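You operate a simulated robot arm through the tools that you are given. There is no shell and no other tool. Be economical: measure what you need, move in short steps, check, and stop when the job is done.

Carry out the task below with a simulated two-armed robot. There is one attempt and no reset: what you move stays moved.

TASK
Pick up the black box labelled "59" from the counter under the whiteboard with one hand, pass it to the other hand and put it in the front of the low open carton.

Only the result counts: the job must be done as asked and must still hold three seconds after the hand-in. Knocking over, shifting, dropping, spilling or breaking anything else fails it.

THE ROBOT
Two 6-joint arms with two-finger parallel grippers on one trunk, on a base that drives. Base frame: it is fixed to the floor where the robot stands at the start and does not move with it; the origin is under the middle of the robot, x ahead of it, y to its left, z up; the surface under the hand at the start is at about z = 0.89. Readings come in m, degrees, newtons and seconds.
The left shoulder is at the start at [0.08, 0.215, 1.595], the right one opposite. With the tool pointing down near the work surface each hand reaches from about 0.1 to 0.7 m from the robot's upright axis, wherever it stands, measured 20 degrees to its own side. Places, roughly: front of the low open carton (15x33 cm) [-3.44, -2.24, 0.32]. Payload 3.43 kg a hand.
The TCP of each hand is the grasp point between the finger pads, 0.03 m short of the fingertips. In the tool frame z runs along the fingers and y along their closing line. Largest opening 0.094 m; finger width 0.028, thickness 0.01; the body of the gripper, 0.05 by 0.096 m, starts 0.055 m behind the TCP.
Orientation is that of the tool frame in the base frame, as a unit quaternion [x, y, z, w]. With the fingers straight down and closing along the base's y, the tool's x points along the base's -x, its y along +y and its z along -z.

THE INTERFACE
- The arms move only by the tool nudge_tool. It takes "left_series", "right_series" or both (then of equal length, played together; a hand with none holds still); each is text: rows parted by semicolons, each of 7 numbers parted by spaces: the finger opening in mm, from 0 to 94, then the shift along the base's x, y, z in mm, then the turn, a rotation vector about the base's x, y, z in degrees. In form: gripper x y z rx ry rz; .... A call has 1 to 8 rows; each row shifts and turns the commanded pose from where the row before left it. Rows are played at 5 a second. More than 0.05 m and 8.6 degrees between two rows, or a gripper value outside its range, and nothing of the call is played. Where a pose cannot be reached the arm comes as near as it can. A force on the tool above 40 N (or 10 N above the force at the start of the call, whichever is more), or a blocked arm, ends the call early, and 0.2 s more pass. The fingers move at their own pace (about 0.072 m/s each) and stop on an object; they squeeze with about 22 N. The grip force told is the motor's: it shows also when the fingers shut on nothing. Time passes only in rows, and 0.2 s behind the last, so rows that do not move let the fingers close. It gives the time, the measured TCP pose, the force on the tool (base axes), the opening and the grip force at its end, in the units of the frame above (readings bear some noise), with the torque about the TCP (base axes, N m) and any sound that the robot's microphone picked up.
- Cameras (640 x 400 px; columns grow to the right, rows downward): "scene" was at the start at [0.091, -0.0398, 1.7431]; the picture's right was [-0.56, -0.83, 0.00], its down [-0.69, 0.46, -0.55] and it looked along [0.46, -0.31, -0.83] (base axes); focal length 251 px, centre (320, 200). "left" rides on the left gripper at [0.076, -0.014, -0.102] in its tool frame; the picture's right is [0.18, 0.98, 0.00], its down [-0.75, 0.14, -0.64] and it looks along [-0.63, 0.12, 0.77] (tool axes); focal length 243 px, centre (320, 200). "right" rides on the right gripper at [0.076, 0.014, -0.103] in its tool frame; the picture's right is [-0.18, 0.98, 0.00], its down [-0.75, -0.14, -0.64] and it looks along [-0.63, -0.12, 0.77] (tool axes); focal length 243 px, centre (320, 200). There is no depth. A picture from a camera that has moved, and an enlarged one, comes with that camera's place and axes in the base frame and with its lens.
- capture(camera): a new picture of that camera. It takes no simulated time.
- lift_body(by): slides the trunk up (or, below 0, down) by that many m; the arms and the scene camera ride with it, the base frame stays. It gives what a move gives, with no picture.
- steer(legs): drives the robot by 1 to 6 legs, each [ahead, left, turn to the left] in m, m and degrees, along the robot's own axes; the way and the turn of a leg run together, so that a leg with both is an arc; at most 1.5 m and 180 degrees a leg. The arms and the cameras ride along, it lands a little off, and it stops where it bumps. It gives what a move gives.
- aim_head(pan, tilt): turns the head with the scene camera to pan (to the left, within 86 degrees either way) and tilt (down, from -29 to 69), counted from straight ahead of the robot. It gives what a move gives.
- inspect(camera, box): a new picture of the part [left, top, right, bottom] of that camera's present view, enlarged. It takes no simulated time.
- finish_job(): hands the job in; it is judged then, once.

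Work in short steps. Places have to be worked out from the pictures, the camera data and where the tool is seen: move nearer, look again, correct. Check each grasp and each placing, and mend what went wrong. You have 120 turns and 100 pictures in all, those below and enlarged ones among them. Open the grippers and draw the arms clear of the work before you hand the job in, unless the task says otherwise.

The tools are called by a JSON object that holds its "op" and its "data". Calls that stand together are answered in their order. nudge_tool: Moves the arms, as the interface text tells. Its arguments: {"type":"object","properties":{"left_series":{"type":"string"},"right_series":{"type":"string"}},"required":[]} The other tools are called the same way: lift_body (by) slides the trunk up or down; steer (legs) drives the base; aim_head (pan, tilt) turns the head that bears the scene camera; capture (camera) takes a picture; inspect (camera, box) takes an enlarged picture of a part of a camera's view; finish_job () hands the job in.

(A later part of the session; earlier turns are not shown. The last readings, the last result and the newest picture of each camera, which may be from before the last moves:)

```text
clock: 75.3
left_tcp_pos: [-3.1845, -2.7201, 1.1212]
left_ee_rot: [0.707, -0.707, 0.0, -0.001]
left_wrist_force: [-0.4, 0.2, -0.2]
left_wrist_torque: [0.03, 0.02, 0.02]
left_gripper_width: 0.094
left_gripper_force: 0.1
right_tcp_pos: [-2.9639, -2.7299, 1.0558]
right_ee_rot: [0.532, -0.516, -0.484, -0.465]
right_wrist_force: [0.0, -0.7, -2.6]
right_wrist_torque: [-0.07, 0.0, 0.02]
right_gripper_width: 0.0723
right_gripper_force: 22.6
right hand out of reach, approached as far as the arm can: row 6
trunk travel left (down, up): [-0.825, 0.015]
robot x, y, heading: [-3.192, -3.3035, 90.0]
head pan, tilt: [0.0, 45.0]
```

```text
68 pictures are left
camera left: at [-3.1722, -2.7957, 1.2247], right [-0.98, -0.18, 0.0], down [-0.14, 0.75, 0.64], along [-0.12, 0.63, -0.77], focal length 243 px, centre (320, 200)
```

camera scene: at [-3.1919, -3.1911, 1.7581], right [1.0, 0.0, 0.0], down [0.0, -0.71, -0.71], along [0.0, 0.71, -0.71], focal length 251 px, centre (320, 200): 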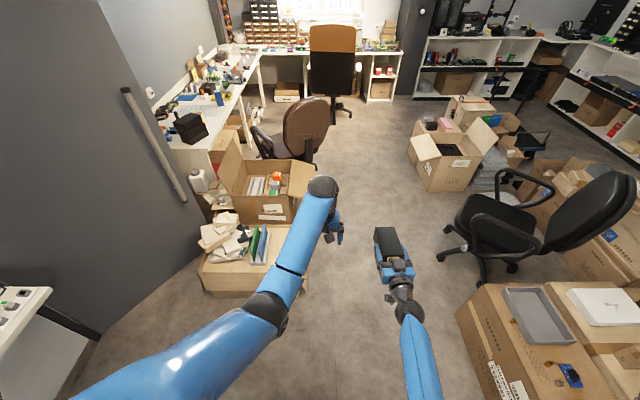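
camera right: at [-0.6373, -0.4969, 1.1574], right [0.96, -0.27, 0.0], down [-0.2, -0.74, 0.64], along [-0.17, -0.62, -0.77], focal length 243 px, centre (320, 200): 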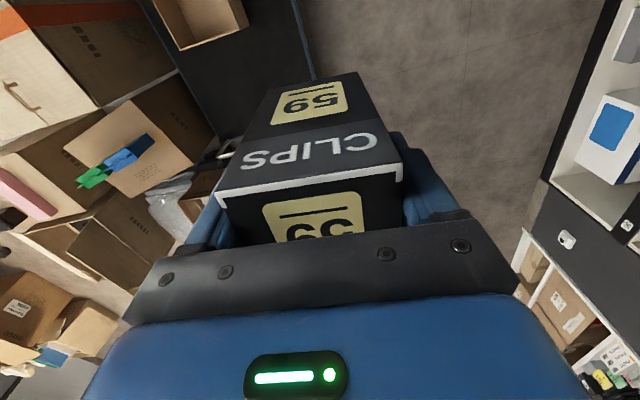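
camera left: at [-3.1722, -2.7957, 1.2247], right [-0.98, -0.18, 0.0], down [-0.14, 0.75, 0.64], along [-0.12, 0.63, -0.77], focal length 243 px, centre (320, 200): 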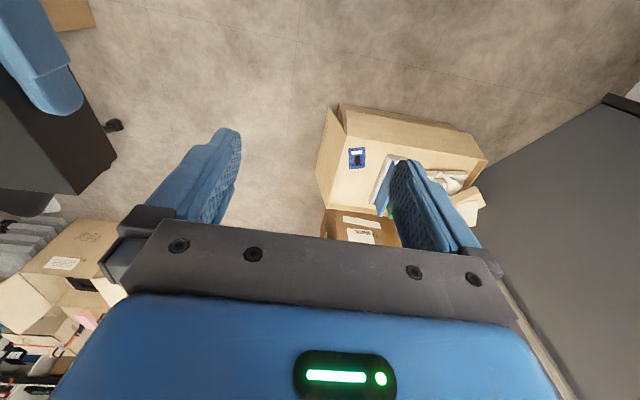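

The right hand points forward, about 5.6° nose-down. I lower it and bring it toward the middle to give the left hand room above.

{"op": "nudge_tool", "data": {"right_series": "0 0 0 -40 0 0 0; 0 0 0 -40 0 0 0; 0 -40 0 -10 0 0 0; 0 -40 0 0 2 0 2; 0 0 0 0 2 0 0; 0 0 0 0 2 0 0; 0 0 0 0 0 0 0"}}

{"op": "capture", "data": {"camera": "left"}}

{"op": "inspect", "data": {"camera": "scene", "box": [280, 170, 440, 330]}}

```text
clock: 76.9
left_tcp_pos: [-3.186, -2.7199, 1.1227]
left_ee_rot: [-0.707, 0.707, 0.0, 0.0]
left_wrist_force: [0.8, 0.3, -0.8]
left_wrist_torque: [0.0, -0.02, 0.02]
left_gripper_width: 0.0941
left_gripper_force: 0.1
right_tcp_pos: [-2.9811, -2.7303, 0.9788]
right_ee_rot: [-0.514, 0.477, 0.521, 0.487]
right_wrist_force: [0.3, -0.2, -2.4]
right_wrist_torque: [-0.03, 0.0, 0.03]
right_gripper_width: 0.0723
right_gripper_force: 22.0
right hand out of reach, approached as far as the arm can: row 1, 3, 4, 5, 6
trunk travel left (down, up): [-0.825, 0.015]
robot x, y, heading: [-3.195, -3.3032, 90.0]
head pan, tilt: [0.0, 45.0]
```

```text
67 pictures are left
camera left: at [-3.1724, -2.7957, 1.2247], right [-0.98, -0.18, 0.0], down [-0.14, 0.75, 0.64], along [-0.12, 0.63, -0.77], focal length 243 px, centre (320, 200)
```

left: 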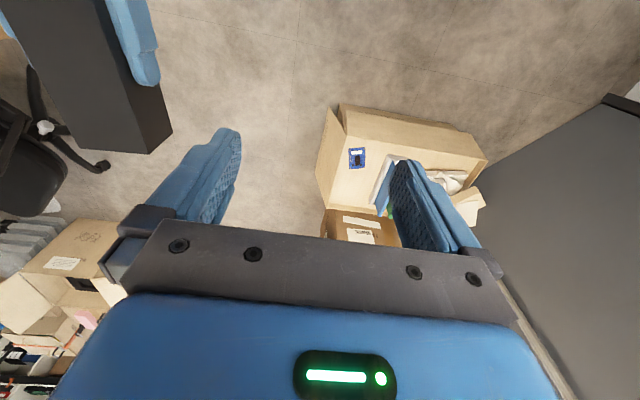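

```text
2.50 times, centred on (360, 250) of scene
camera zoom: at [-3.1921, -3.1912, 1.7582], right [1.0, 0.0, 0.0], down [0.0, -0.71, -0.71], along [0.0, 0.71, -0.71], focal length 628 px, centre (220, 75)
```

zoom: 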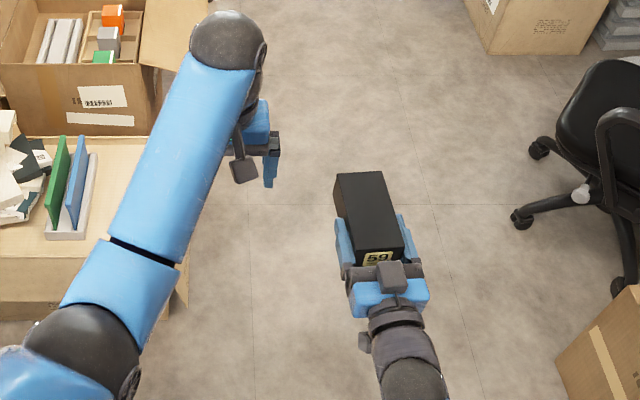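

The right hand is level now, with the box's far half centred near (−2.985, −2.675, 0.98). I bring the left hand above it, yawed 4° to match.

{"op": "nudge_tool", "data": {"left_series": "94 40 9 0 0 0 1; 94 40 9 0 0 0 1; 94 40 9 0 0 0 1; 94 40 9 0 0 0 1; 94 41 9 0 0 0 0; 94 0 0 0 0 0 0"}}

{"op": "capture", "data": {"camera": "left"}}

{"op": "inspect", "data": {"camera": "scene", "box": [280, 170, 440, 330]}}

```text
clock: 78.3
left_tcp_pos: [-3.0068, -2.6929, 1.1271]
left_ee_rot: [0.732, -0.681, 0.001, -0.001]
left_wrist_force: [0.2, 0.3, -0.2]
left_wrist_torque: [0.01, -0.01, -0.01]
left_gripper_width: 0.094
left_gripper_force: 0.1
left hand out of reach, approached as far as the arm can: row 5
right_tcp_pos: [-2.9821, -2.7297, 0.9788]
right_ee_rot: [-0.514, 0.477, 0.521, 0.487]
right_wrist_force: [0.2, 0.3, -3.1]
right_wrist_torque: [-0.06, 0.01, -0.05]
right_gripper_width: 0.0722
right_gripper_force: 21.7
trunk travel left (down, up): [-0.825, 0.015]
robot x, y, heading: [-3.1925, -3.3043, 90.0]
head pan, tilt: [0.0, 45.0]
```

```text
65 pictures are left
camera left: at [-2.9891, -2.7683, 1.2297], right [-0.97, -0.25, 0.0], down [-0.2, 0.74, 0.64], along [-0.16, 0.62, -0.77], focal length 243 px, centre (320, 200)
```

left: 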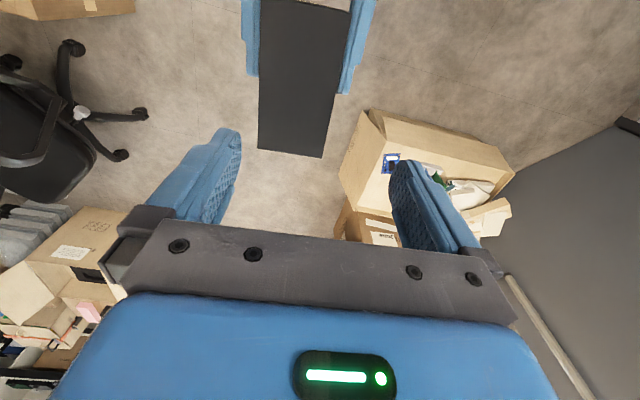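

```text
2.50 times, centred on (360, 250) of scene
camera zoom: at [-3.1934, -3.1911, 1.7582], right [1.0, 0.0, 0.0], down [0.0, -0.71, -0.71], along [0.0, 0.71, -0.71], focal length 628 px, centre (220, 75)
```

zoom: 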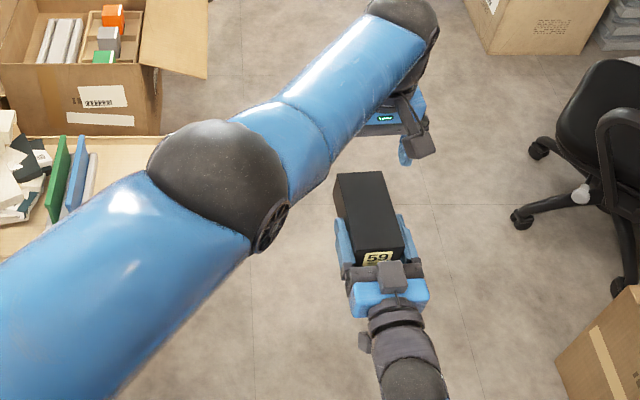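

The box's far end measures at (−2.99, −2.64), as predicted. I align and descend partway.

{"op": "nudge_tool", "data": {"left_series": "94 10 9 -20 0 0 0; 94 10 9 -25 0 0 0; 94 0 0 -20 0 0 0; 94 0 0 0 0 0 0"}}

{"op": "capture", "data": {"camera": "left"}}

```text
clock: 79.3
left_tcp_pos: [-3.0125, -2.7083, 1.0732]
left_ee_rot: [0.732, -0.681, -0.001, 0.0]
left_wrist_force: [0.1, -0.6, 0.0]
left_wrist_torque: [0.0, -0.02, 0.01]
left_gripper_width: 0.0941
left_gripper_force: 0.1
left hand out of reach, approached as far as the arm can: row 1, 2, 3
right_tcp_pos: [-2.982, -2.7301, 0.9781]
right_ee_rot: [-0.514, 0.477, 0.521, 0.487]
right_wrist_force: [-0.9, 0.4, -2.6]
right_wrist_torque: [-0.1, 0.0, -0.01]
right_gripper_width: 0.0721
right_gripper_force: 21.9
trunk travel left (down, up): [-0.825, 0.015]
robot x, y, heading: [-3.1969, -3.3057, 89.8]
head pan, tilt: [0.0, 45.0]
```

```text
63 pictures are left
camera left: at [-2.9945, -2.7831, 1.1752], right [-0.97, -0.25, 0.0], down [-0.19, 0.74, 0.64], along [-0.16, 0.62, -0.77], focal length 243 px, centre (320, 200)
```

left: 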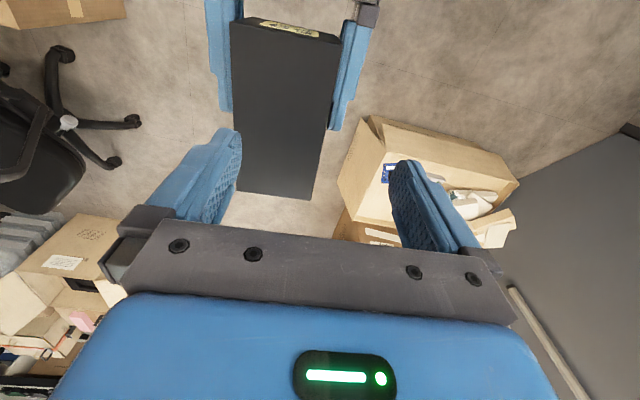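

The left arm is at its reach limit here, so the box must come closer to the robot. I pull the right hand back and inward a little, with the left hand staying above.

{"op": "nudge_tool", "data": {"right_series": "0 0 -30 0 0 0 0; 0 0 -30 0 0 0 0; 0 -10 -10 0 0 0 0; 0 0 0 0 0 0 0"}}

```text
clock: 80.3
left_tcp_pos: [-3.0134, -2.7084, 1.0723]
left_ee_rot: [0.732, -0.681, 0.0, 0.0]
left_wrist_force: [0.7, 0.4, -0.8]
left_wrist_torque: [-0.04, 0.01, 0.02]
left_gripper_width: 0.0937
left_gripper_force: 0.0
right_tcp_pos: [-2.9834, -2.7995, 0.9806]
right_ee_rot: [-0.514, 0.477, 0.521, 0.486]
right_wrist_force: [0.4, 0.1, -3.0]
right_wrist_torque: [-0.05, -0.04, 0.01]
right_gripper_width: 0.0723
right_gripper_force: 21.6
right hand out of reach, approached as far as the arm can: row 3
trunk travel left (down, up): [-0.825, 0.015]
robot x, y, heading: [-3.1919, -3.3043, 90.0]
head pan, tilt: [0.0, 45.0]
```

Pulling back worked; the new grasp target is about (−2.987, −2.745, 0.993). I align the left hand at an intermediate height.

{"op": "nudge_tool", "data": {"left_series": "94 9 -12 0 0 0 0; 94 9 -12 -10 0 0 0; 94 9 -12 -10 0 0 0; 94 0 0 0 0 0 0"}}

{"op": "capture", "data": {"camera": "left"}}

```text
clock: 81.3
left_tcp_pos: [-2.9859, -2.7447, 1.0534]
left_ee_rot: [0.732, -0.681, -0.001, 0.0]
left_wrist_force: [-0.5, -0.3, 0.1]
left_wrist_torque: [0.02, -0.02, 0.03]
left_gripper_width: 0.0939
left_gripper_force: 0.0
right_tcp_pos: [-2.9841, -2.7998, 0.9812]
right_ee_rot: [-0.514, 0.477, 0.522, 0.487]
right_wrist_force: [0.8, 0.1, -3.2]
right_wrist_torque: [-0.08, -0.01, 0.01]
right_gripper_width: 0.0722
right_gripper_force: 22.0
trunk travel left (down, up): [-0.825, 0.015]
robot x, y, heading: [-3.1932, -3.3015, 89.9]
head pan, tilt: [0.0, 45.0]
```

```text
62 pictures are left
camera left: at [-2.9677, -2.8194, 1.1556], right [-0.97, -0.25, 0.0], down [-0.19, 0.74, 0.64], along [-0.16, 0.62, -0.77], focal length 243 px, centre (320, 200)
```

left: 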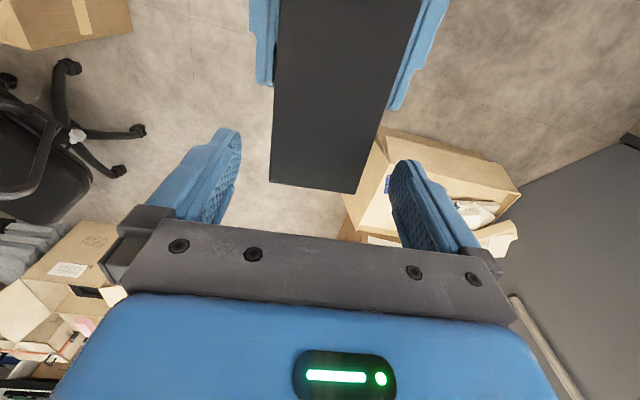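

Aligned within a couple of mm. I descend 60 mm so the fingers straddle the far half.

{"op": "nudge_tool", "data": {"left_series": "94 -1 0 -20 0 0 0; 94 0 0 -20 0 0 0; 94 0 0 -19 0 0 0; 94 0 0 0 0 0 0"}}

{"op": "capture", "data": {"camera": "left"}}

{"op": "inspect", "data": {"camera": "scene", "box": [320, 170, 440, 290]}}

```text
clock: 82.3
left_tcp_pos: [-2.9982, -2.756, 1.0033]
left_ee_rot: [0.732, -0.682, 0.0, -0.002]
left_wrist_force: [8.4, 5.9, 3.7]
left_wrist_torque: [0.18, -0.25, 0.33]
left_gripper_width: 0.0942
left_gripper_force: 0.0
left hand out of reach, approached as far as the arm can: row 1, 2, 3
right_tcp_pos: [-2.9851, -2.7997, 0.9805]
right_ee_rot: [-0.514, 0.477, 0.521, 0.486]
right_wrist_force: [-8.4, -7.4, -6.0]
right_wrist_torque: [-0.22, -0.06, 0.12]
right_gripper_width: 0.0722
right_gripper_force: 21.5
trunk travel left (down, up): [-0.825, 0.015]
robot x, y, heading: [-3.1927, -3.3026, 90.1]
head pan, tilt: [0.0, 45.0]
```

```text
61 pictures are left
camera left: at [-2.9797, -2.8324, 1.106], right [-0.97, -0.25, 0.0], down [-0.2, 0.74, 0.64], along [-0.16, 0.62, -0.76], focal length 243 px, centre (320, 200)
```

left: 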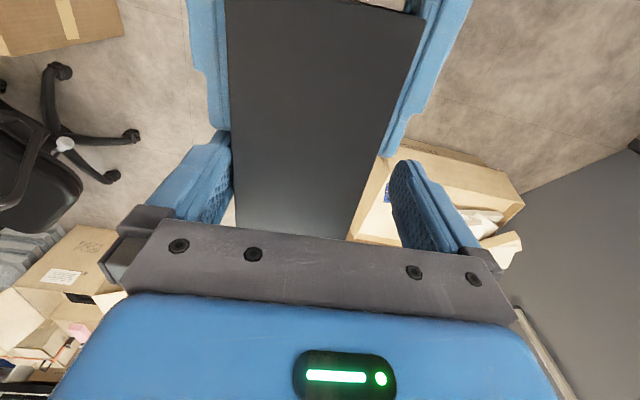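

```text
3.33 times, centred on (380, 230) of scene
camera zoom: at [-3.1922, -3.1911, 1.7582], right [1.0, 0.0, 0.0], down [0.0, -0.71, -0.71], along [0.0, 0.71, -0.71], focal length 838 px, centre (120, 100)
```

zoom: 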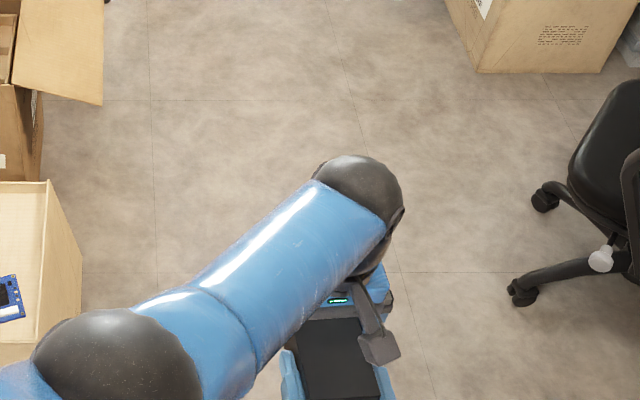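

The left arm hit its reach limit while lowering and brushed the box with about 8 N. I lift it, pull the right hand back another 60 mm, and retry.

{"op": "nudge_tool", "data": {"left_series": "94 4 4 20 0 0 0; 94 4 4 25 0 0 0; 94 0 0 0 0 0 0; 94 0 0 0 0 0 0; 94 0 0 0 0 0 0", "right_series": "0 0 0 0 0 0 0; 0 0 0 0 0 0 0; 0 0 -30 0 0 0 0; 0 0 -30 0 0 0 0; 0 0 0 0 0 0 0"}}

{"op": "capture", "data": {"camera": "left"}}

```text
clock: 83.5
left_tcp_pos: [-2.99, -2.7496, 1.0474]
left_ee_rot: [0.731, -0.682, 0.0, 0.0]
left_wrist_force: [1.4, 1.3, 0.1]
left_wrist_torque: [0.02, 0.0, -0.02]
left_gripper_width: 0.0939
left_gripper_force: 0.0
right_tcp_pos: [-2.9825, -2.8601, 0.9788]
right_ee_rot: [-0.513, 0.478, 0.521, 0.488]
right_wrist_force: [-1.0, -1.1, -1.5]
right_wrist_torque: [-0.07, -0.01, -0.02]
right_gripper_width: 0.0721
right_gripper_force: 21.7
trunk travel left (down, up): [-0.825, 0.015]
robot x, y, heading: [-3.1969, -3.2978, 90.4]
head pan, tilt: [0.0, 45.0]
```

```text
59 pictures are left
camera left: at [-2.9723, -2.8249, 1.1496], right [-0.97, -0.25, 0.0], down [-0.19, 0.74, 0.64], along [-0.16, 0.62, -0.77], focal length 243 px, centre (320, 200)
```

left: 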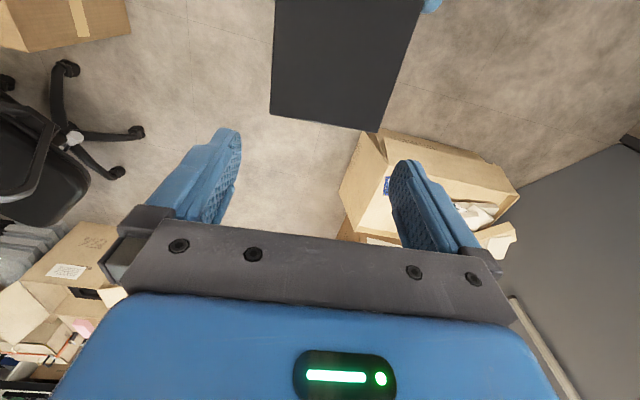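

The box end is at (−2.99, −2.77). I shift the left hand 55 mm back over it, then descend.

{"op": "nudge_tool", "data": {"left_series": "94 1 -28 5 0 0 0; 94 2 -27 0 0 0 0; 94 0 0 0 0 0 0; 94 0 0 -20 0 0 0; 94 0 0 -20 0 0 0; 94 0 0 0 0 0 0"}}

{"op": "capture", "data": {"camera": "left"}}

```text
clock: 84.9
left_tcp_pos: [-2.9883, -2.8053, 1.0128]
left_ee_rot: [0.731, -0.682, 0.0, 0.0]
left_wrist_force: [-0.1, -0.2, 0.1]
left_wrist_torque: [0.0, -0.01, -0.02]
left_gripper_width: 0.0941
left_gripper_force: 0.2
right_tcp_pos: [-2.9823, -2.8604, 0.9798]
right_ee_rot: [-0.513, 0.478, 0.52, 0.487]
right_wrist_force: [-0.3, -0.7, -1.8]
right_wrist_torque: [-0.06, -0.02, 0.03]
right_gripper_width: 0.0723
right_gripper_force: 22.1
trunk travel left (down, up): [-0.825, 0.015]
robot x, y, heading: [-3.192, -3.3052, 89.9]
head pan, tilt: [0.0, 45.0]
```

```text
58 pictures are left
camera left: at [-2.969, -2.8803, 1.1154], right [-0.97, -0.25, 0.0], down [-0.19, 0.74, 0.64], along [-0.16, 0.62, -0.77], focal length 243 px, centre (320, 200)
```

left: 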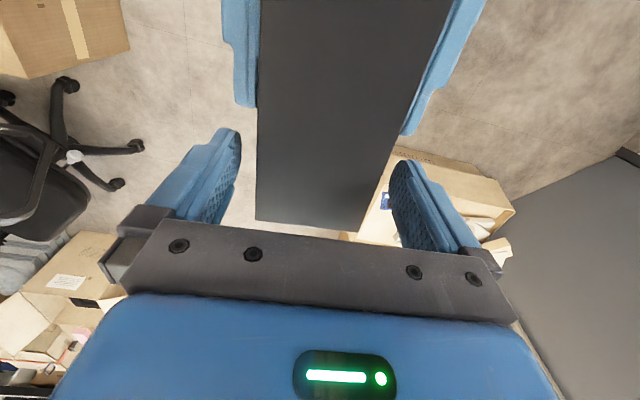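

There's no contact and it's well centred. I go down 20 mm and close the left fingers.

{"op": "nudge_tool", "data": {"left_series": "94 0 0 -20 0 0 0; 94 0 0 0 0 0 0; 80 0 0 0 0 0 0; 0 0 0 0 0 0 0; 0 0 0 0 0 0 0; 0 0 0 0 0 0 0"}}

{"op": "capture", "data": {"camera": "left"}}

```text
clock: 86.3
left_tcp_pos: [-2.9876, -2.8065, 0.9921]
left_ee_rot: [0.731, -0.682, 0.0, -0.001]
left_wrist_force: [15.4, 5.4, -4.8]
left_wrist_torque: [0.23, 0.04, 0.28]
left_gripper_width: 0.0724
left_gripper_force: 21.4
right_tcp_pos: [-2.9835, -2.8602, 0.9795]
right_ee_rot: [-0.513, 0.477, 0.521, 0.488]
right_wrist_force: [-14.8, -5.2, 4.4]
right_wrist_torque: [0.13, -0.19, 0.57]
right_gripper_width: 0.0721
right_gripper_force: 22.0
trunk travel left (down, up): [-0.825, 0.015]
robot x, y, heading: [-3.195, -3.3001, 89.9]
head pan, tilt: [0.0, 45.0]
```

```text
57 pictures are left
camera left: at [-2.969, -2.8806, 1.095], right [-0.97, -0.25, 0.0], down [-0.2, 0.74, 0.64], along [-0.16, 0.62, -0.77], focal length 243 px, centre (320, 200)
```

left: 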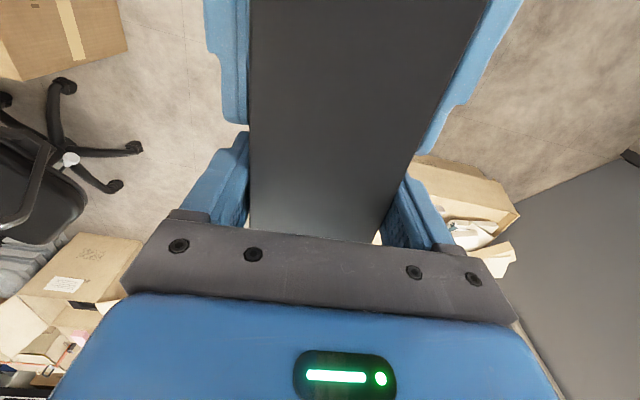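

The left hand grips at 72.4 mm with 21 N. I open the right hand and draw it straight back along −y.

{"op": "nudge_tool", "data": {"right_series": "80 0 0 0 0 0 0; 90 0 0 0 0 0 0; 94 0 0 0 0 0 0; 94 2 -30 0 0 0 0; 94 2 -30 0 0 0 0; 94 2 -30 0 0 0 0; 94 0 0 0 0 0 0", "left_series": "0 0 0 0 0 0 0; 0 0 0 0 0 0 0; 0 0 0 0 0 0 0; 0 0 0 0 0 0 0; 0 0 0 0 0 0 0; 0 0 0 0 0 0 0; 0 0 0 0 0 0 0"}}

{"op": "capture", "data": {"camera": "left"}}

{"op": "capture", "data": {"camera": "scene"}}

```text
clock: 87.9
left_tcp_pos: [-2.9882, -2.8054, 0.9915]
left_ee_rot: [0.732, -0.681, 0.0, 0.001]
left_wrist_force: [-0.1, 0.6, 0.5]
left_wrist_torque: [0.04, 0.04, -0.02]
left_gripper_width: 0.0721
left_gripper_force: 22.5
right_tcp_pos: [-2.976, -2.9486, 0.9806]
right_ee_rot: [-0.512, 0.478, 0.52, 0.489]
right_wrist_force: [-0.3, 0.2, -1.0]
right_wrist_torque: [-0.01, 0.02, -0.03]
right_gripper_width: 0.094
right_gripper_force: 0.0
trunk travel left (down, up): [-0.825, 0.015]
robot x, y, heading: [-3.1903, -3.3037, 89.8]
head pan, tilt: [0.0, 45.0]
```

```text
56 pictures are left
camera left: at [-2.9697, -2.8803, 1.0945], right [-0.97, -0.25, 0.0], down [-0.19, 0.74, 0.64], along [-0.16, 0.62, -0.77], focal length 243 px, centre (320, 200)
```

left: 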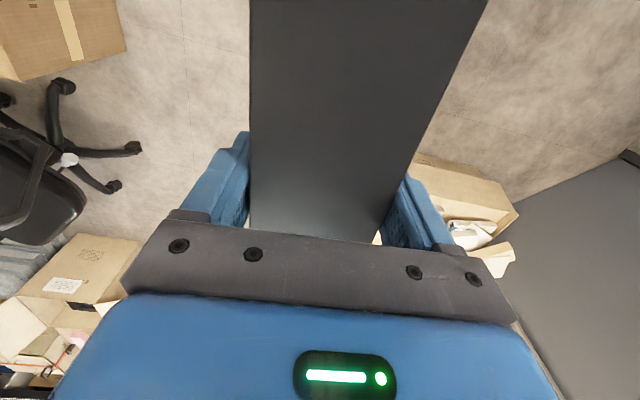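

```text
55 pictures are left
camera scene: at [-3.192, -3.1906, 1.7581], right [1.0, 0.0, 0.0], down [0.0, -0.71, -0.71], along [0.0, 0.71, -0.71], focal length 251 px, centre (320, 200)
```

scene: 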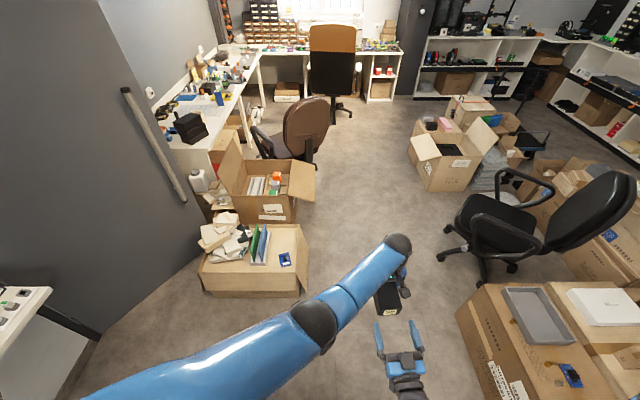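

The handover worked. Now I inspect the target strip closely.

{"op": "inspect", "data": {"camera": "scene", "box": [190, 200, 320, 300]}}

```text
4.00 times, centred on (255, 250) of scene
camera zoom: at [-3.192, -3.1906, 1.7581], right [1.0, 0.0, 0.0], down [0.0, -0.71, -0.71], along [0.0, 0.71, -0.71], focal length 1005 px, centre (580, 0)
```

zoom: 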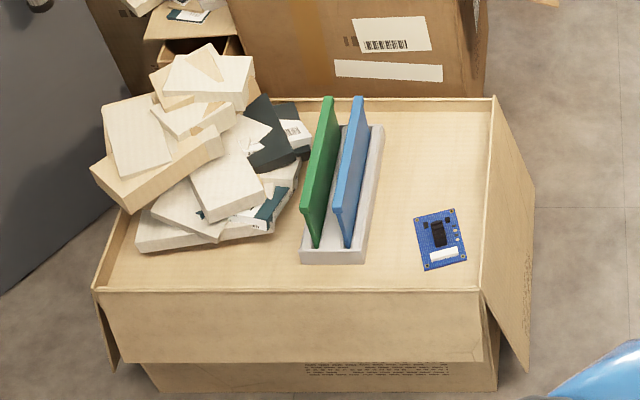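

The strip has about 18 cm between tray and front rim, and the PCB occupies y −2.36…−2.25, leaving the far part free. I'll approach from the +x side, heading 180°, and lay the box across the strip at about (−3.44, −2.15). First I bring the left hand to centre and tuck the right one back.

{"op": "nudge_tool", "data": {"right_series": "94 10 -30 0 0 0 0; 94 20 -30 0 0 0 0; 94 20 -30 0 0 0 0; 94 20 -30 0 0 0 0; 94 20 0 0 0 0 0; 94 0 0 0 0 0 0", "left_series": "0 -40 18 5 0 0 0; 0 -40 18 5 0 0 -1; 0 -40 18 5 0 0 -1; 0 -40 18 0 0 0 -1; 0 -40 18 0 0 0 -1; 0 0 0 0 0 0 0"}}

{"op": "capture", "data": {"camera": "scene"}}

```text
clock: 88.4
left_tcp_pos: [-3.0428, -2.7816, 0.9982]
left_ee_rot: [0.73, -0.683, 0.001, 0.0]
left_wrist_force: [0.5, -0.2, -2.2]
left_wrist_torque: [0.03, -0.02, 0.01]
left_gripper_width: 0.0722
left_gripper_force: 22.1
right_tcp_pos: [-3.076, -2.9881, 0.9961]
right_ee_rot: [-0.601, 0.317, 0.641, 0.358]
right_wrist_force: [-0.8, -0.5, -0.3]
right_wrist_torque: [0.0, -0.01, 0.0]
right_gripper_width: 0.0939
right_gripper_force: 0.0
trunk travel left (down, up): [-0.825, 0.015]
robot x, y, heading: [-3.1982, -3.303, 89.9]
head pan, tilt: [0.0, 45.0]
stopped in row 2 (right hand): the arm was blocked; the commanded pose is now the measured one
```

```text
53 pictures are left
camera scene: at [-3.1973, -3.1905, 1.7581], right [1.0, 0.0, 0.0], down [0.0, -0.71, -0.71], along [0.0, 0.71, -0.71], focal length 251 px, centre (320, 200)
```

scene: 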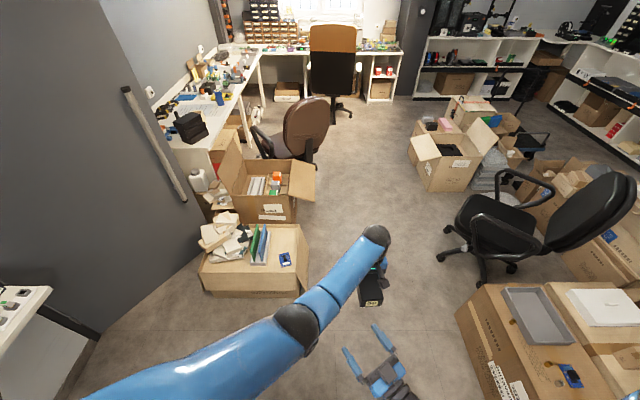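

The right wrist swung near a singularity and stopped. I move only the left hand away first.

{"op": "nudge_tool", "data": {"left_series": "0 -20 25 0 0 0 0; 0 -20 25 0 0 0 -1; 0 -40 20 0 0 0 -1; 0 -40 18 0 0 0 -1; 0 -20 5 0 0 0 0; 0 0 0 0 0 0 0"}}

```text
clock: 89.8
left_tcp_pos: [-3.1808, -2.687, 0.9972]
left_ee_rot: [0.712, -0.702, -0.001, 0.001]
left_wrist_force: [-0.9, 0.5, -1.9]
left_wrist_torque: [0.07, 0.03, -0.03]
left_gripper_width: 0.0725
left_gripper_force: 22.1
right_tcp_pos: [-3.0727, -2.9874, 0.9955]
right_ee_rot: [-0.6, 0.316, 0.642, 0.358]
right_wrist_force: [0.2, -0.1, -0.2]
right_wrist_torque: [0.01, 0.0, -0.01]
right_gripper_width: 0.0939
right_gripper_force: 0.1
trunk travel left (down, up): [-0.825, 0.015]
robot x, y, heading: [-3.1929, -3.3042, 90.0]
head pan, tilt: [0.0, 45.0]
```

Now I unfold the right hand outward and swing its yaw back.

{"op": "nudge_tool", "data": {"right_series": "94 30 20 0 0 0 -8; 94 30 20 0 0 0 -8; 94 30 20 0 0 0 -8; 94 30 20 0 0 0 -8; 94 20 0 0 -8 0 0; 94 0 0 0 -8 0 0; 94 0 0 0 -8 0 0; 94 0 0 0 -8 0 0"}}

```text
clock: 91.6
left_tcp_pos: [-3.1805, -2.6884, 0.9981]
left_ee_rot: [0.713, -0.702, 0.0, 0.0]
left_wrist_force: [-0.1, 0.7, -1.7]
left_wrist_torque: [0.07, 0.0, 0.06]
left_gripper_width: 0.0724
left_gripper_force: 21.9
right_tcp_pos: [-2.9402, -2.8961, 1.0006]
right_ee_rot: [0.622, -0.578, -0.379, -0.368]
right_wrist_force: [0.1, 0.3, 0.0]
right_wrist_torque: [-0.03, 0.04, 0.01]
right_gripper_width: 0.0939
right_gripper_force: 0.1
trunk travel left (down, up): [-0.825, 0.015]
robot x, y, heading: [-3.1938, -3.3031, 89.8]
head pan, tilt: [0.0, 45.0]
```

{"op": "nudge_tool", "data": {"right_series": "94 30 0 0 -8 0 0; 94 30 0 0 -8 0 0; 94 30 -5 0 -8 0 0; 94 30 -5 0 -8 0 0; 94 30 -10 0 -8 0 0; 94 30 -10 0 -8 0 0; 94 30 -10 0 -8 0 0; 94 0 0 0 0 0 0"}}

{"op": "capture", "data": {"camera": "scene"}}

```text
clock: 92.1
left_tcp_pos: [-3.1792, -2.6885, 0.9936]
left_ee_rot: [0.711, -0.703, 0.001, 0.001]
left_wrist_force: [-0.3, 0.3, -2.6]
left_wrist_torque: [0.04, -0.02, 0.02]
left_gripper_width: 0.0725
left_gripper_force: 22.0
right_tcp_pos: [-2.9583, -2.9052, 0.9847]
right_ee_rot: [0.701, -0.564, -0.34, -0.273]
right_wrist_force: [-0.2, -0.8, -0.3]
right_wrist_torque: [0.0, 0.0, 0.0]
right_gripper_width: 0.0939
right_gripper_force: 0.0
trunk travel left (down, up): [-0.825, 0.015]
robot x, y, heading: [-3.1952, -3.2998, 90.2]
head pan, tilt: [0.0, 45.0]
stopped in row 2 (right hand): the arm was blocked; the commanded pose is now the measured one
```

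```text
52 pictures are left
camera scene: at [-3.1917, -3.1896, 1.7551], right [1.0, 0.0, 0.0], down [0.0, -0.71, -0.71], along [0.0, 0.71, -0.71], focal length 251 px, centre (320, 200)
```

scene: 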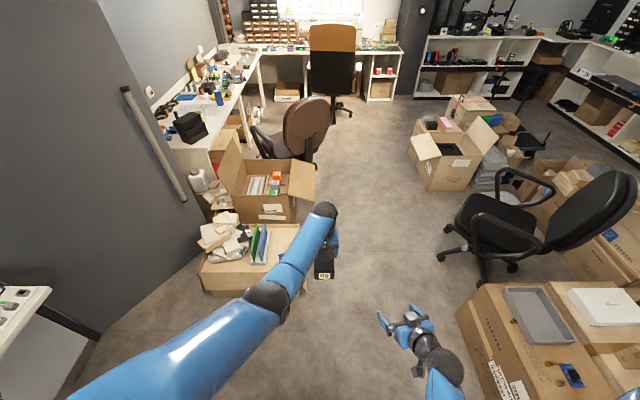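

The right arm folds awkwardly close in. I extend it forward first, where tilting worked before, then point it down.

{"op": "nudge_tool", "data": {"right_series": "94 5 25 10 0 0 0; 94 5 30 10 0 0 0; 94 5 30 10 0 0 0; 94 0 30 10 0 0 0; 94 0 30 10 0 0 0; 94 0 20 10 0 0 0; 94 0 0 0 0 0 0"}}

```text
clock: 93.7
left_tcp_pos: [-3.181, -2.6879, 0.9976]
left_ee_rot: [0.712, -0.702, -0.001, 0.0]
left_wrist_force: [-0.4, -0.2, -2.3]
left_wrist_torque: [0.05, 0.02, 0.03]
left_gripper_width: 0.0722
left_gripper_force: 22.1
right_tcp_pos: [-2.9422, -2.7419, 1.049]
right_ee_rot: [0.701, -0.564, -0.34, -0.273]
right_wrist_force: [-0.6, 0.1, 0.1]
right_wrist_torque: [0.02, -0.02, 0.02]
right_gripper_width: 0.0939
right_gripper_force: 0.1
trunk travel left (down, up): [-0.825, 0.015]
robot x, y, heading: [-3.1943, -3.3033, 90.1]
head pan, tilt: [0.0, 45.0]
```

{"op": "nudge_tool", "data": {"right_series": "94 0 0 0 0 0 -6; 94 0 0 0 0 0 -6; 94 0 0 0 -8 0 0; 94 0 0 0 -8 0 0; 94 0 0 0 -8 0 0; 94 0 0 0 -8 0 0; 94 0 0 0 -8 0 0; 94 0 0 0 -8 0 0"}}

```text
clock: 95.5
left_tcp_pos: [-3.1794, -2.6878, 0.997]
left_ee_rot: [0.712, -0.702, 0.001, 0.0]
left_wrist_force: [-0.3, 0.6, -1.9]
left_wrist_torque: [0.05, -0.05, 0.02]
left_gripper_width: 0.0723
left_gripper_force: 22.3
right_tcp_pos: [-2.9437, -2.7406, 1.0472]
right_ee_rot: [0.708, -0.706, -0.024, -0.02]
right_wrist_force: [0.6, 0.2, 0.2]
right_wrist_torque: [0.01, 0.0, 0.02]
right_gripper_width: 0.0942
right_gripper_force: 0.0
trunk travel left (down, up): [-0.825, 0.015]
robot x, y, heading: [-3.1908, -3.3054, 89.9]
head pan, tilt: [0.0, 45.0]
```

The right hand points down again. I tuck it to its starting spot, out to the right and back.

{"op": "nudge_tool", "data": {"right_series": "94 40 0 0 0 0 0; 94 40 -10 0 0 0 0; 94 35 -25 -10 0 0 0; 94 30 -30 -10 0 0 0; 94 30 -35 -10 0 0 0; 94 25 -40 -10 0 0 0; 94 20 -45 -7 0 0 0; 94 0 0 0 0 0 0"}}

{"op": "aim_head", "data": {"pan": -20, "tilt": 50}}

{"op": "capture", "data": {"camera": "scene"}}

```text
clock: 97.3
left_tcp_pos: [-3.1806, -2.688, 0.9975]
left_ee_rot: [0.712, -0.702, 0.0, 0.0]
left_wrist_force: [0.6, 0.1, -2.7]
left_wrist_torque: [0.06, -0.01, 0.01]
left_gripper_width: 0.0722
left_gripper_force: 22.0
right_tcp_pos: [-2.7241, -2.9245, 1.0009]
right_ee_rot: [0.708, -0.705, -0.025, -0.021]
right_wrist_force: [0.2, 0.0, 0.6]
right_wrist_torque: [-0.01, -0.02, -0.01]
right_gripper_width: 0.094
right_gripper_force: 0.0
trunk travel left (down, up): [-0.825, 0.015]
robot x, y, heading: [-3.1932, -3.3029, 89.9]
head pan, tilt: [0.0, 45.0]
```

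```text
clock: 98.1
left_tcp_pos: [-3.1798, -2.6885, 0.9987]
left_ee_rot: [0.712, -0.702, 0.0, -0.001]
left_wrist_force: [-0.1, -0.5, -2.4]
left_wrist_torque: [0.04, -0.01, -0.01]
left_gripper_width: 0.0724
left_gripper_force: 22.2
right_tcp_pos: [-2.7237, -2.9244, 1.0018]
right_ee_rot: [0.708, -0.706, -0.025, -0.021]
right_wrist_force: [0.4, 0.4, 0.8]
right_wrist_torque: [-0.04, -0.01, 0.0]
right_gripper_width: 0.094
right_gripper_force: 0.1
trunk travel left (down, up): [-0.825, 0.015]
robot x, y, heading: [-3.1953, -3.303, 89.9]
head pan, tilt: [-20.0, 50.0]
```

```text
51 pictures are left
camera scene: at [-3.1656, -3.1992, 1.7512], right [0.94, -0.34, 0.0], down [-0.26, -0.72, -0.64], along [0.22, 0.6, -0.77], focal length 251 px, centre (320, 200)
```

scene: 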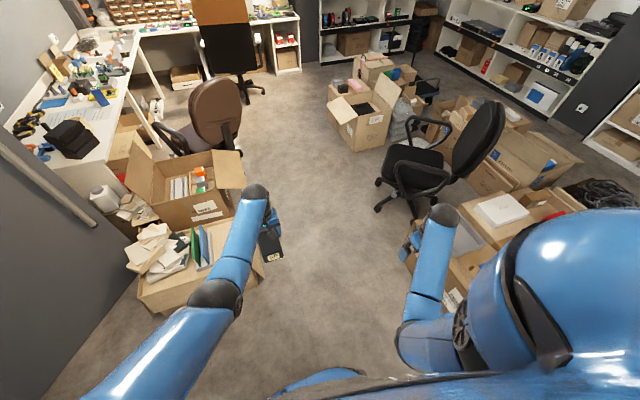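

The corridor between the carton and chair is about 0.8 m. I drive there with arms high: right 0.36, ahead 1.14, then turn left 90°.

{"op": "steer", "data": {"legs": [[0, -0.36, 0], [1.14, 0, 0]]}}

{"op": "steer", "data": {"legs": [[0, 0, 90]]}}

{"op": "aim_head", "data": {"pan": 0, "tilt": 60}}

{"op": "capture", "data": {"camera": "scene"}}

```text
clock: 105.8
left_tcp_pos: [-2.8202, -1.5567, 0.9975]
left_ee_rot: [0.713, -0.702, -0.001, -0.001]
left_wrist_force: [0.0, 0.4, -1.3]
left_wrist_torque: [0.04, -0.02, -0.02]
left_gripper_width: 0.0724
left_gripper_force: 21.6
right_tcp_pos: [-2.3631, -1.7914, 1.0026]
right_ee_rot: [0.71, -0.704, -0.025, -0.02]
right_wrist_force: [1.1, 0.5, -0.3]
right_wrist_torque: [-0.03, 0.02, 0.01]
right_gripper_width: 0.0939
right_gripper_force: 0.2
trunk travel left (down, up): [-0.825, 0.015]
robot x, y, heading: [-2.8297, -2.1688, 90.2]
head pan, tilt: [-20.0, 50.0]
```

```text
clock: 110.1
left_tcp_pos: [-3.4473, -2.1652, 0.9983]
left_ee_rot: [1.0, 0.015, 0.0, 0.0]
left_wrist_force: [0.1, -0.5, -2.6]
left_wrist_torque: [-0.03, 0.04, -0.05]
left_gripper_width: 0.0721
left_gripper_force: 22.3
right_tcp_pos: [-3.2174, -1.7026, 1.0022]
right_ee_rot: [0.999, 0.009, -0.032, 0.004]
right_wrist_force: [0.2, -0.3, -0.1]
right_wrist_torque: [0.02, -0.01, -0.01]
right_gripper_width: 0.0942
right_gripper_force: 0.0
trunk travel left (down, up): [-0.825, 0.015]
robot x, y, heading: [-2.8314, -2.1674, -179.1]
head pan, tilt: [-20.0, 50.0]
```

```text
clock: 110.9
left_tcp_pos: [-3.4452, -2.1645, 0.997]
left_ee_rot: [1.0, 0.015, 0.001, 0.0]
left_wrist_force: [0.2, -0.1, -2.7]
left_wrist_torque: [-0.01, 0.04, 0.01]
left_gripper_width: 0.0721
left_gripper_force: 21.8
right_tcp_pos: [-3.2168, -1.704, 1.0023]
right_ee_rot: [0.999, 0.009, -0.032, 0.003]
right_wrist_force: [-0.6, 0.4, -0.1]
right_wrist_torque: [0.0, 0.0, 0.0]
right_gripper_width: 0.0937
right_gripper_force: 0.0
trunk travel left (down, up): [-0.825, 0.015]
robot x, y, heading: [-2.8324, -2.1682, -179.2]
head pan, tilt: [0.0, 60.0]
```

```text
50 pictures are left
camera scene: at [-2.9278, -2.1707, 1.7387], right [-0.01, 1.0, 0.0], down [0.87, 0.01, -0.5], along [-0.5, -0.01, -0.87], focal length 251 px, centre (320, 200)
```

scene: 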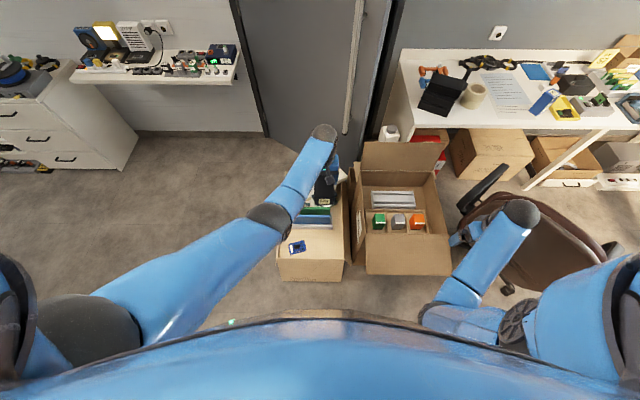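

The left hand is right above the strip. Before lowering the trunk I pull the right hand back toward the robot so it clears the tall carton and chair.

{"op": "nudge_tool", "data": {"right_series": "94 30 0 0 0 0 0; 94 30 0 0 0 0 0; 94 30 0 0 0 0 0; 94 30 0 0 0 0 0; 94 30 0 0 0 0 0; 94 0 0 0 0 0 0"}}

{"op": "capture", "data": {"camera": "right"}}

{"op": "capture", "data": {"camera": "left"}}

```text
clock: 112.3
left_tcp_pos: [-3.448, -2.1643, 0.9981]
left_ee_rot: [1.0, 0.015, 0.0, 0.0]
left_wrist_force: [-0.1, -0.8, -1.2]
left_wrist_torque: [0.0, 0.07, 0.0]
left_gripper_width: 0.072
left_gripper_force: 22.4
right_tcp_pos: [-3.0657, -1.7046, 1.0026]
right_ee_rot: [0.999, 0.01, -0.032, 0.002]
right_wrist_force: [0.2, -1.2, -0.3]
right_wrist_torque: [-0.02, 0.01, -0.02]
right_gripper_width: 0.0938
right_gripper_force: 0.1
trunk travel left (down, up): [-0.825, 0.015]
robot x, y, heading: [-2.8357, -2.1702, -179.2]
head pan, tilt: [0.0, 60.0]
```

```text
49 pictures are left
camera right: at [-2.9831, -1.7169, 1.101], right [-0.16, -0.99, 0.02], down [-0.71, 0.13, 0.69], along [-0.68, 0.1, -0.73], focal length 243 px, centre (320, 200)
```

right: 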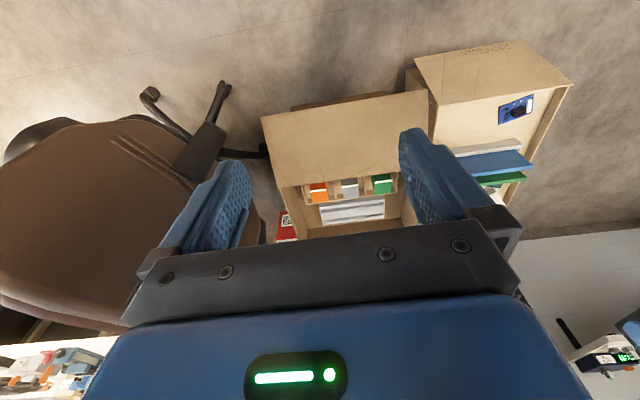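

```text
48 pictures are left
camera left: at [-3.3719, -2.1479, 1.0999], right [0.21, -0.98, 0.0], down [-0.75, -0.16, 0.64], along [-0.63, -0.14, -0.77], focal length 243 px, centre (320, 200)
```

left: 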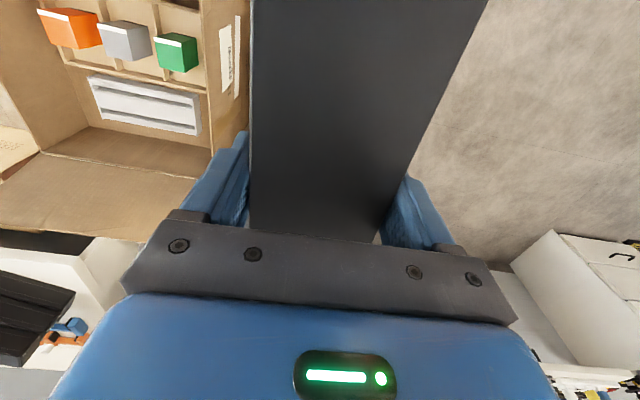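

The right hand is clear of the carton flap. I move it inward a bit, away from the brown chair, nudge the left hand to its target (−3.467, −2.15), and check the view.

{"op": "nudge_tool", "data": {"right_series": "94 10 -25 0 0 0 0; 94 10 -25 0 0 0 0; 94 0 -20 0 0 0 0; 94 0 0 0 0 0 0", "left_series": "0 -10 5 0 0 0 1; 0 -9 5 0 0 0 0; 0 0 4 0 0 0 0; 0 0 0 0 0 0 0"}}

{"op": "aim_head", "data": {"pan": -25, "tilt": 60}}

{"op": "capture", "data": {"camera": "scene"}}

```text
clock: 113.3
left_tcp_pos: [-3.4644, -2.1498, 0.9954]
left_ee_rot: [1.0, 0.023, 0.0, 0.0]
left_wrist_force: [-0.4, 0.0, -2.7]
left_wrist_torque: [0.02, 0.05, 0.02]
left_gripper_width: 0.0722
left_gripper_force: 21.9
right_tcp_pos: [-3.0803, -1.7207, 1.0362]
right_ee_rot: [0.996, 0.01, -0.068, -0.053]
right_wrist_force: [-0.2, -0.8, 0.6]
right_wrist_torque: [0.04, 0.0, -0.02]
right_gripper_width: 0.0943
right_gripper_force: 0.2
trunk travel left (down, up): [-0.825, 0.015]
robot x, y, heading: [-2.8321, -2.1654, -179.1]
head pan, tilt: [0.0, 60.0]
stopped in row 4 (right hand): the arm was blocked; the commanded pose is now the measured one
```

```text
clock: 114.2
left_tcp_pos: [-3.4644, -2.1504, 0.9976]
left_ee_rot: [1.0, 0.024, -0.001, 0.001]
left_wrist_force: [-0.1, 0.1, -3.1]
left_wrist_torque: [0.0, 0.04, -0.01]
left_gripper_width: 0.0721
left_gripper_force: 22.2
right_tcp_pos: [-3.0807, -1.7209, 1.0362]
right_ee_rot: [0.996, 0.01, -0.069, -0.054]
right_wrist_force: [-0.2, -0.1, -0.4]
right_wrist_torque: [0.0, -0.02, -0.03]
right_gripper_width: 0.094
right_gripper_force: 0.0
trunk travel left (down, up): [-0.825, 0.015]
robot x, y, heading: [-2.8364, -2.1668, -179.2]
head pan, tilt: [-25.0, 60.0]
```

```text
47 pictures are left
camera scene: at [-2.9218, -2.1425, 1.7386], right [0.41, 0.91, 0.0], down [0.79, -0.35, -0.5], along [-0.46, 0.2, -0.87], focal length 251 px, centre (320, 200)
```

scene: 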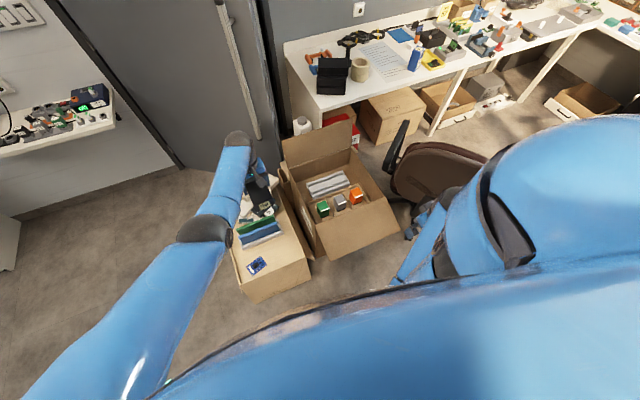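

I check the right arm's clearance to the brown chair before lowering.

{"op": "inspect", "data": {"camera": "scene", "box": [340, 120, 540, 300]}}

{"op": "capture", "data": {"camera": "right"}}

```text
2.22 times, centred on (440, 210) of scene
camera zoom: at [-2.9218, -2.1425, 1.7386], right [0.41, 0.91, 0.0], down [0.79, -0.35, -0.5], along [-0.46, 0.2, -0.87], focal length 558 px, centre (53, 178)
```

zoom: 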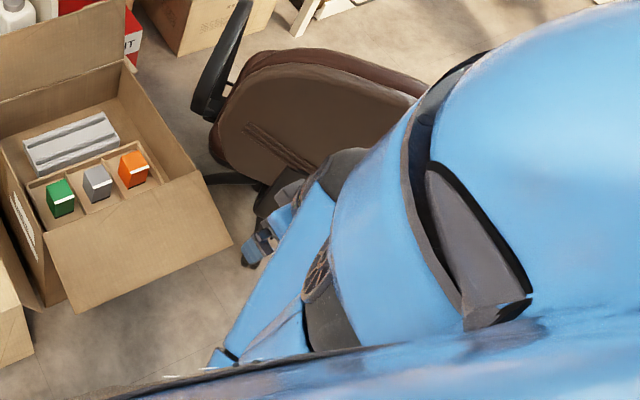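

```text
45 pictures are left
camera right: at [-2.9909, -1.7435, 1.127], right [-0.17, -0.98, -0.08], down [-0.66, 0.05, 0.75], along [-0.73, 0.18, -0.66], focal length 243 px, centre (320, 200)
```

right: 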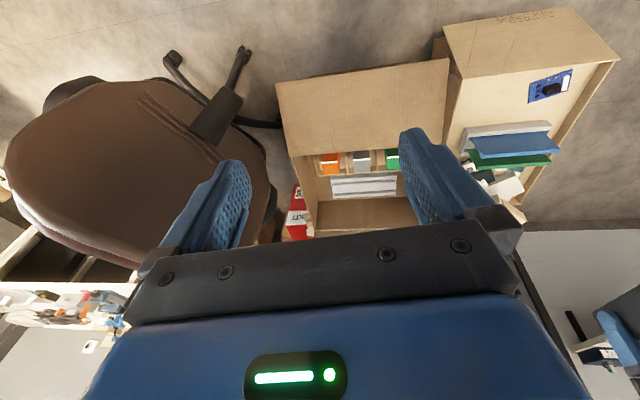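

Estimates put the chair back at y ≥ −1.55 and the flap at x ≤ −3.22, so the right hand will descend clear of both. I square up the left yaw and lower the trunk 0.4 m.

{"op": "nudge_tool", "data": {"left_series": "0 -3 0 0 0 0 -2.7; 0 0 0 0 0 0 0"}}

{"op": "lift_body", "data": {"by": -0.4}}

{"op": "aim_head", "data": {"pan": 5, "tilt": 60}}

{"op": "capture", "data": {"camera": "scene"}}

{"op": "capture", "data": {"camera": "left"}}

{"op": "capture", "data": {"camera": "right"}}

```text
clock: 114.8
left_tcp_pos: [-3.4681, -2.1498, 0.9974]
left_ee_rot: [1.0, -0.001, 0.0, -0.001]
left_wrist_force: [-0.7, 0.1, -1.5]
left_wrist_torque: [0.04, 0.05, -0.03]
left_gripper_width: 0.0719
left_gripper_force: 22.0
right_tcp_pos: [-3.0813, -1.7194, 1.0362]
right_ee_rot: [0.996, 0.011, -0.068, -0.053]
right_wrist_force: [-0.5, 0.5, -1.0]
right_wrist_torque: [-0.04, 0.01, 0.0]
right_gripper_width: 0.0942
right_gripper_force: 0.0
trunk travel left (down, up): [-0.825, 0.015]
robot x, y, heading: [-2.8309, -2.1675, -179.3]
head pan, tilt: [-25.0, 60.0]
```

```text
clock: 118.6
left_tcp_pos: [-3.4691, -2.1494, 0.597]
left_ee_rot: [1.0, 0.0, 0.0, 0.001]
left_wrist_force: [-0.2, -0.6, -2.4]
left_wrist_torque: [0.0, 0.03, 0.01]
left_gripper_width: 0.0721
left_gripper_force: 22.0
right_tcp_pos: [-3.081, -1.72, 0.6367]
right_ee_rot: [0.996, 0.01, -0.069, -0.054]
right_wrist_force: [0.7, 0.1, 0.2]
right_wrist_torque: [-0.03, 0.01, 0.02]
right_gripper_width: 0.0939
right_gripper_force: 0.1
trunk travel left (down, up): [-0.425, 0.415]
robot x, y, heading: [-2.835, -2.1687, -179.3]
head pan, tilt: [-25.0, 60.0]
```

```text
clock: 119.6
left_tcp_pos: [-3.4686, -2.1496, 0.597]
left_ee_rot: [1.0, 0.0, 0.0, 0.0]
left_wrist_force: [0.0, -0.6, -1.7]
left_wrist_torque: [0.03, 0.02, 0.0]
left_gripper_width: 0.0719
left_gripper_force: 22.2
right_tcp_pos: [-3.0812, -1.7211, 0.6376]
right_ee_rot: [0.996, 0.01, -0.069, -0.054]
right_wrist_force: [0.0, -0.7, 0.6]
right_wrist_torque: [0.01, 0.0, 0.03]
right_gripper_width: 0.0941
right_gripper_force: 0.0
trunk travel left (down, up): [-0.425, 0.415]
robot x, y, heading: [-2.8361, -2.1674, -179.0]
head pan, tilt: [5.0, 60.0]
```

```text
44 pictures are left
camera scene: at [-2.9272, -2.1763, 1.3386], right [-0.1, 0.99, 0.0], down [0.86, 0.09, -0.5], along [-0.5, -0.05, -0.87], focal length 251 px, centre (320, 200)
```

scene: 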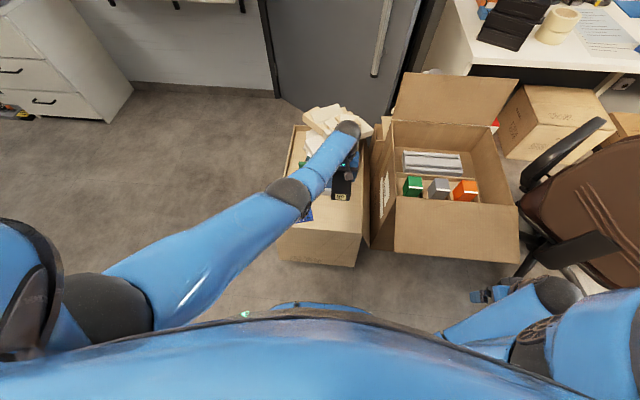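

```text
43 pictures are left
camera left: at [-3.3933, -2.1355, 0.6998], right [0.18, -0.98, 0.0], down [-0.75, -0.14, 0.64], along [-0.63, -0.12, -0.77], focal length 243 px, centre (320, 200)
```

left: 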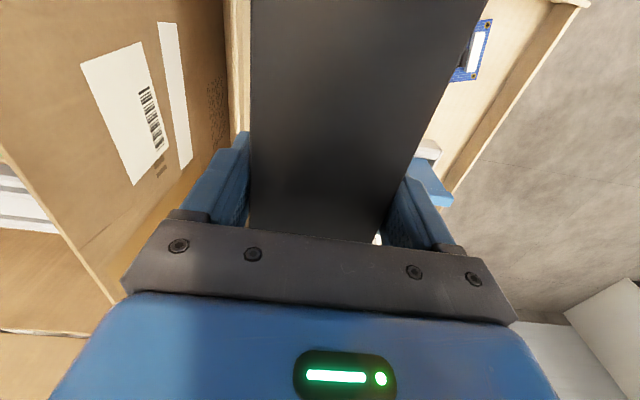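

```text
42 pictures are left
camera right: at [-2.9908, -1.7435, 0.7269], right [-0.17, -0.98, -0.08], down [-0.66, 0.05, 0.75], along [-0.73, 0.18, -0.66], focal length 243 px, centre (320, 200)
```

right: 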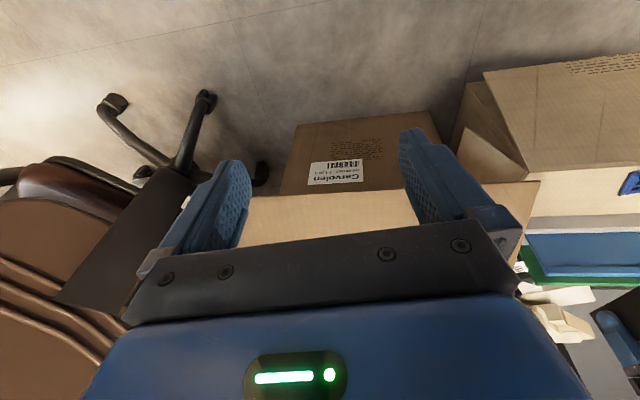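

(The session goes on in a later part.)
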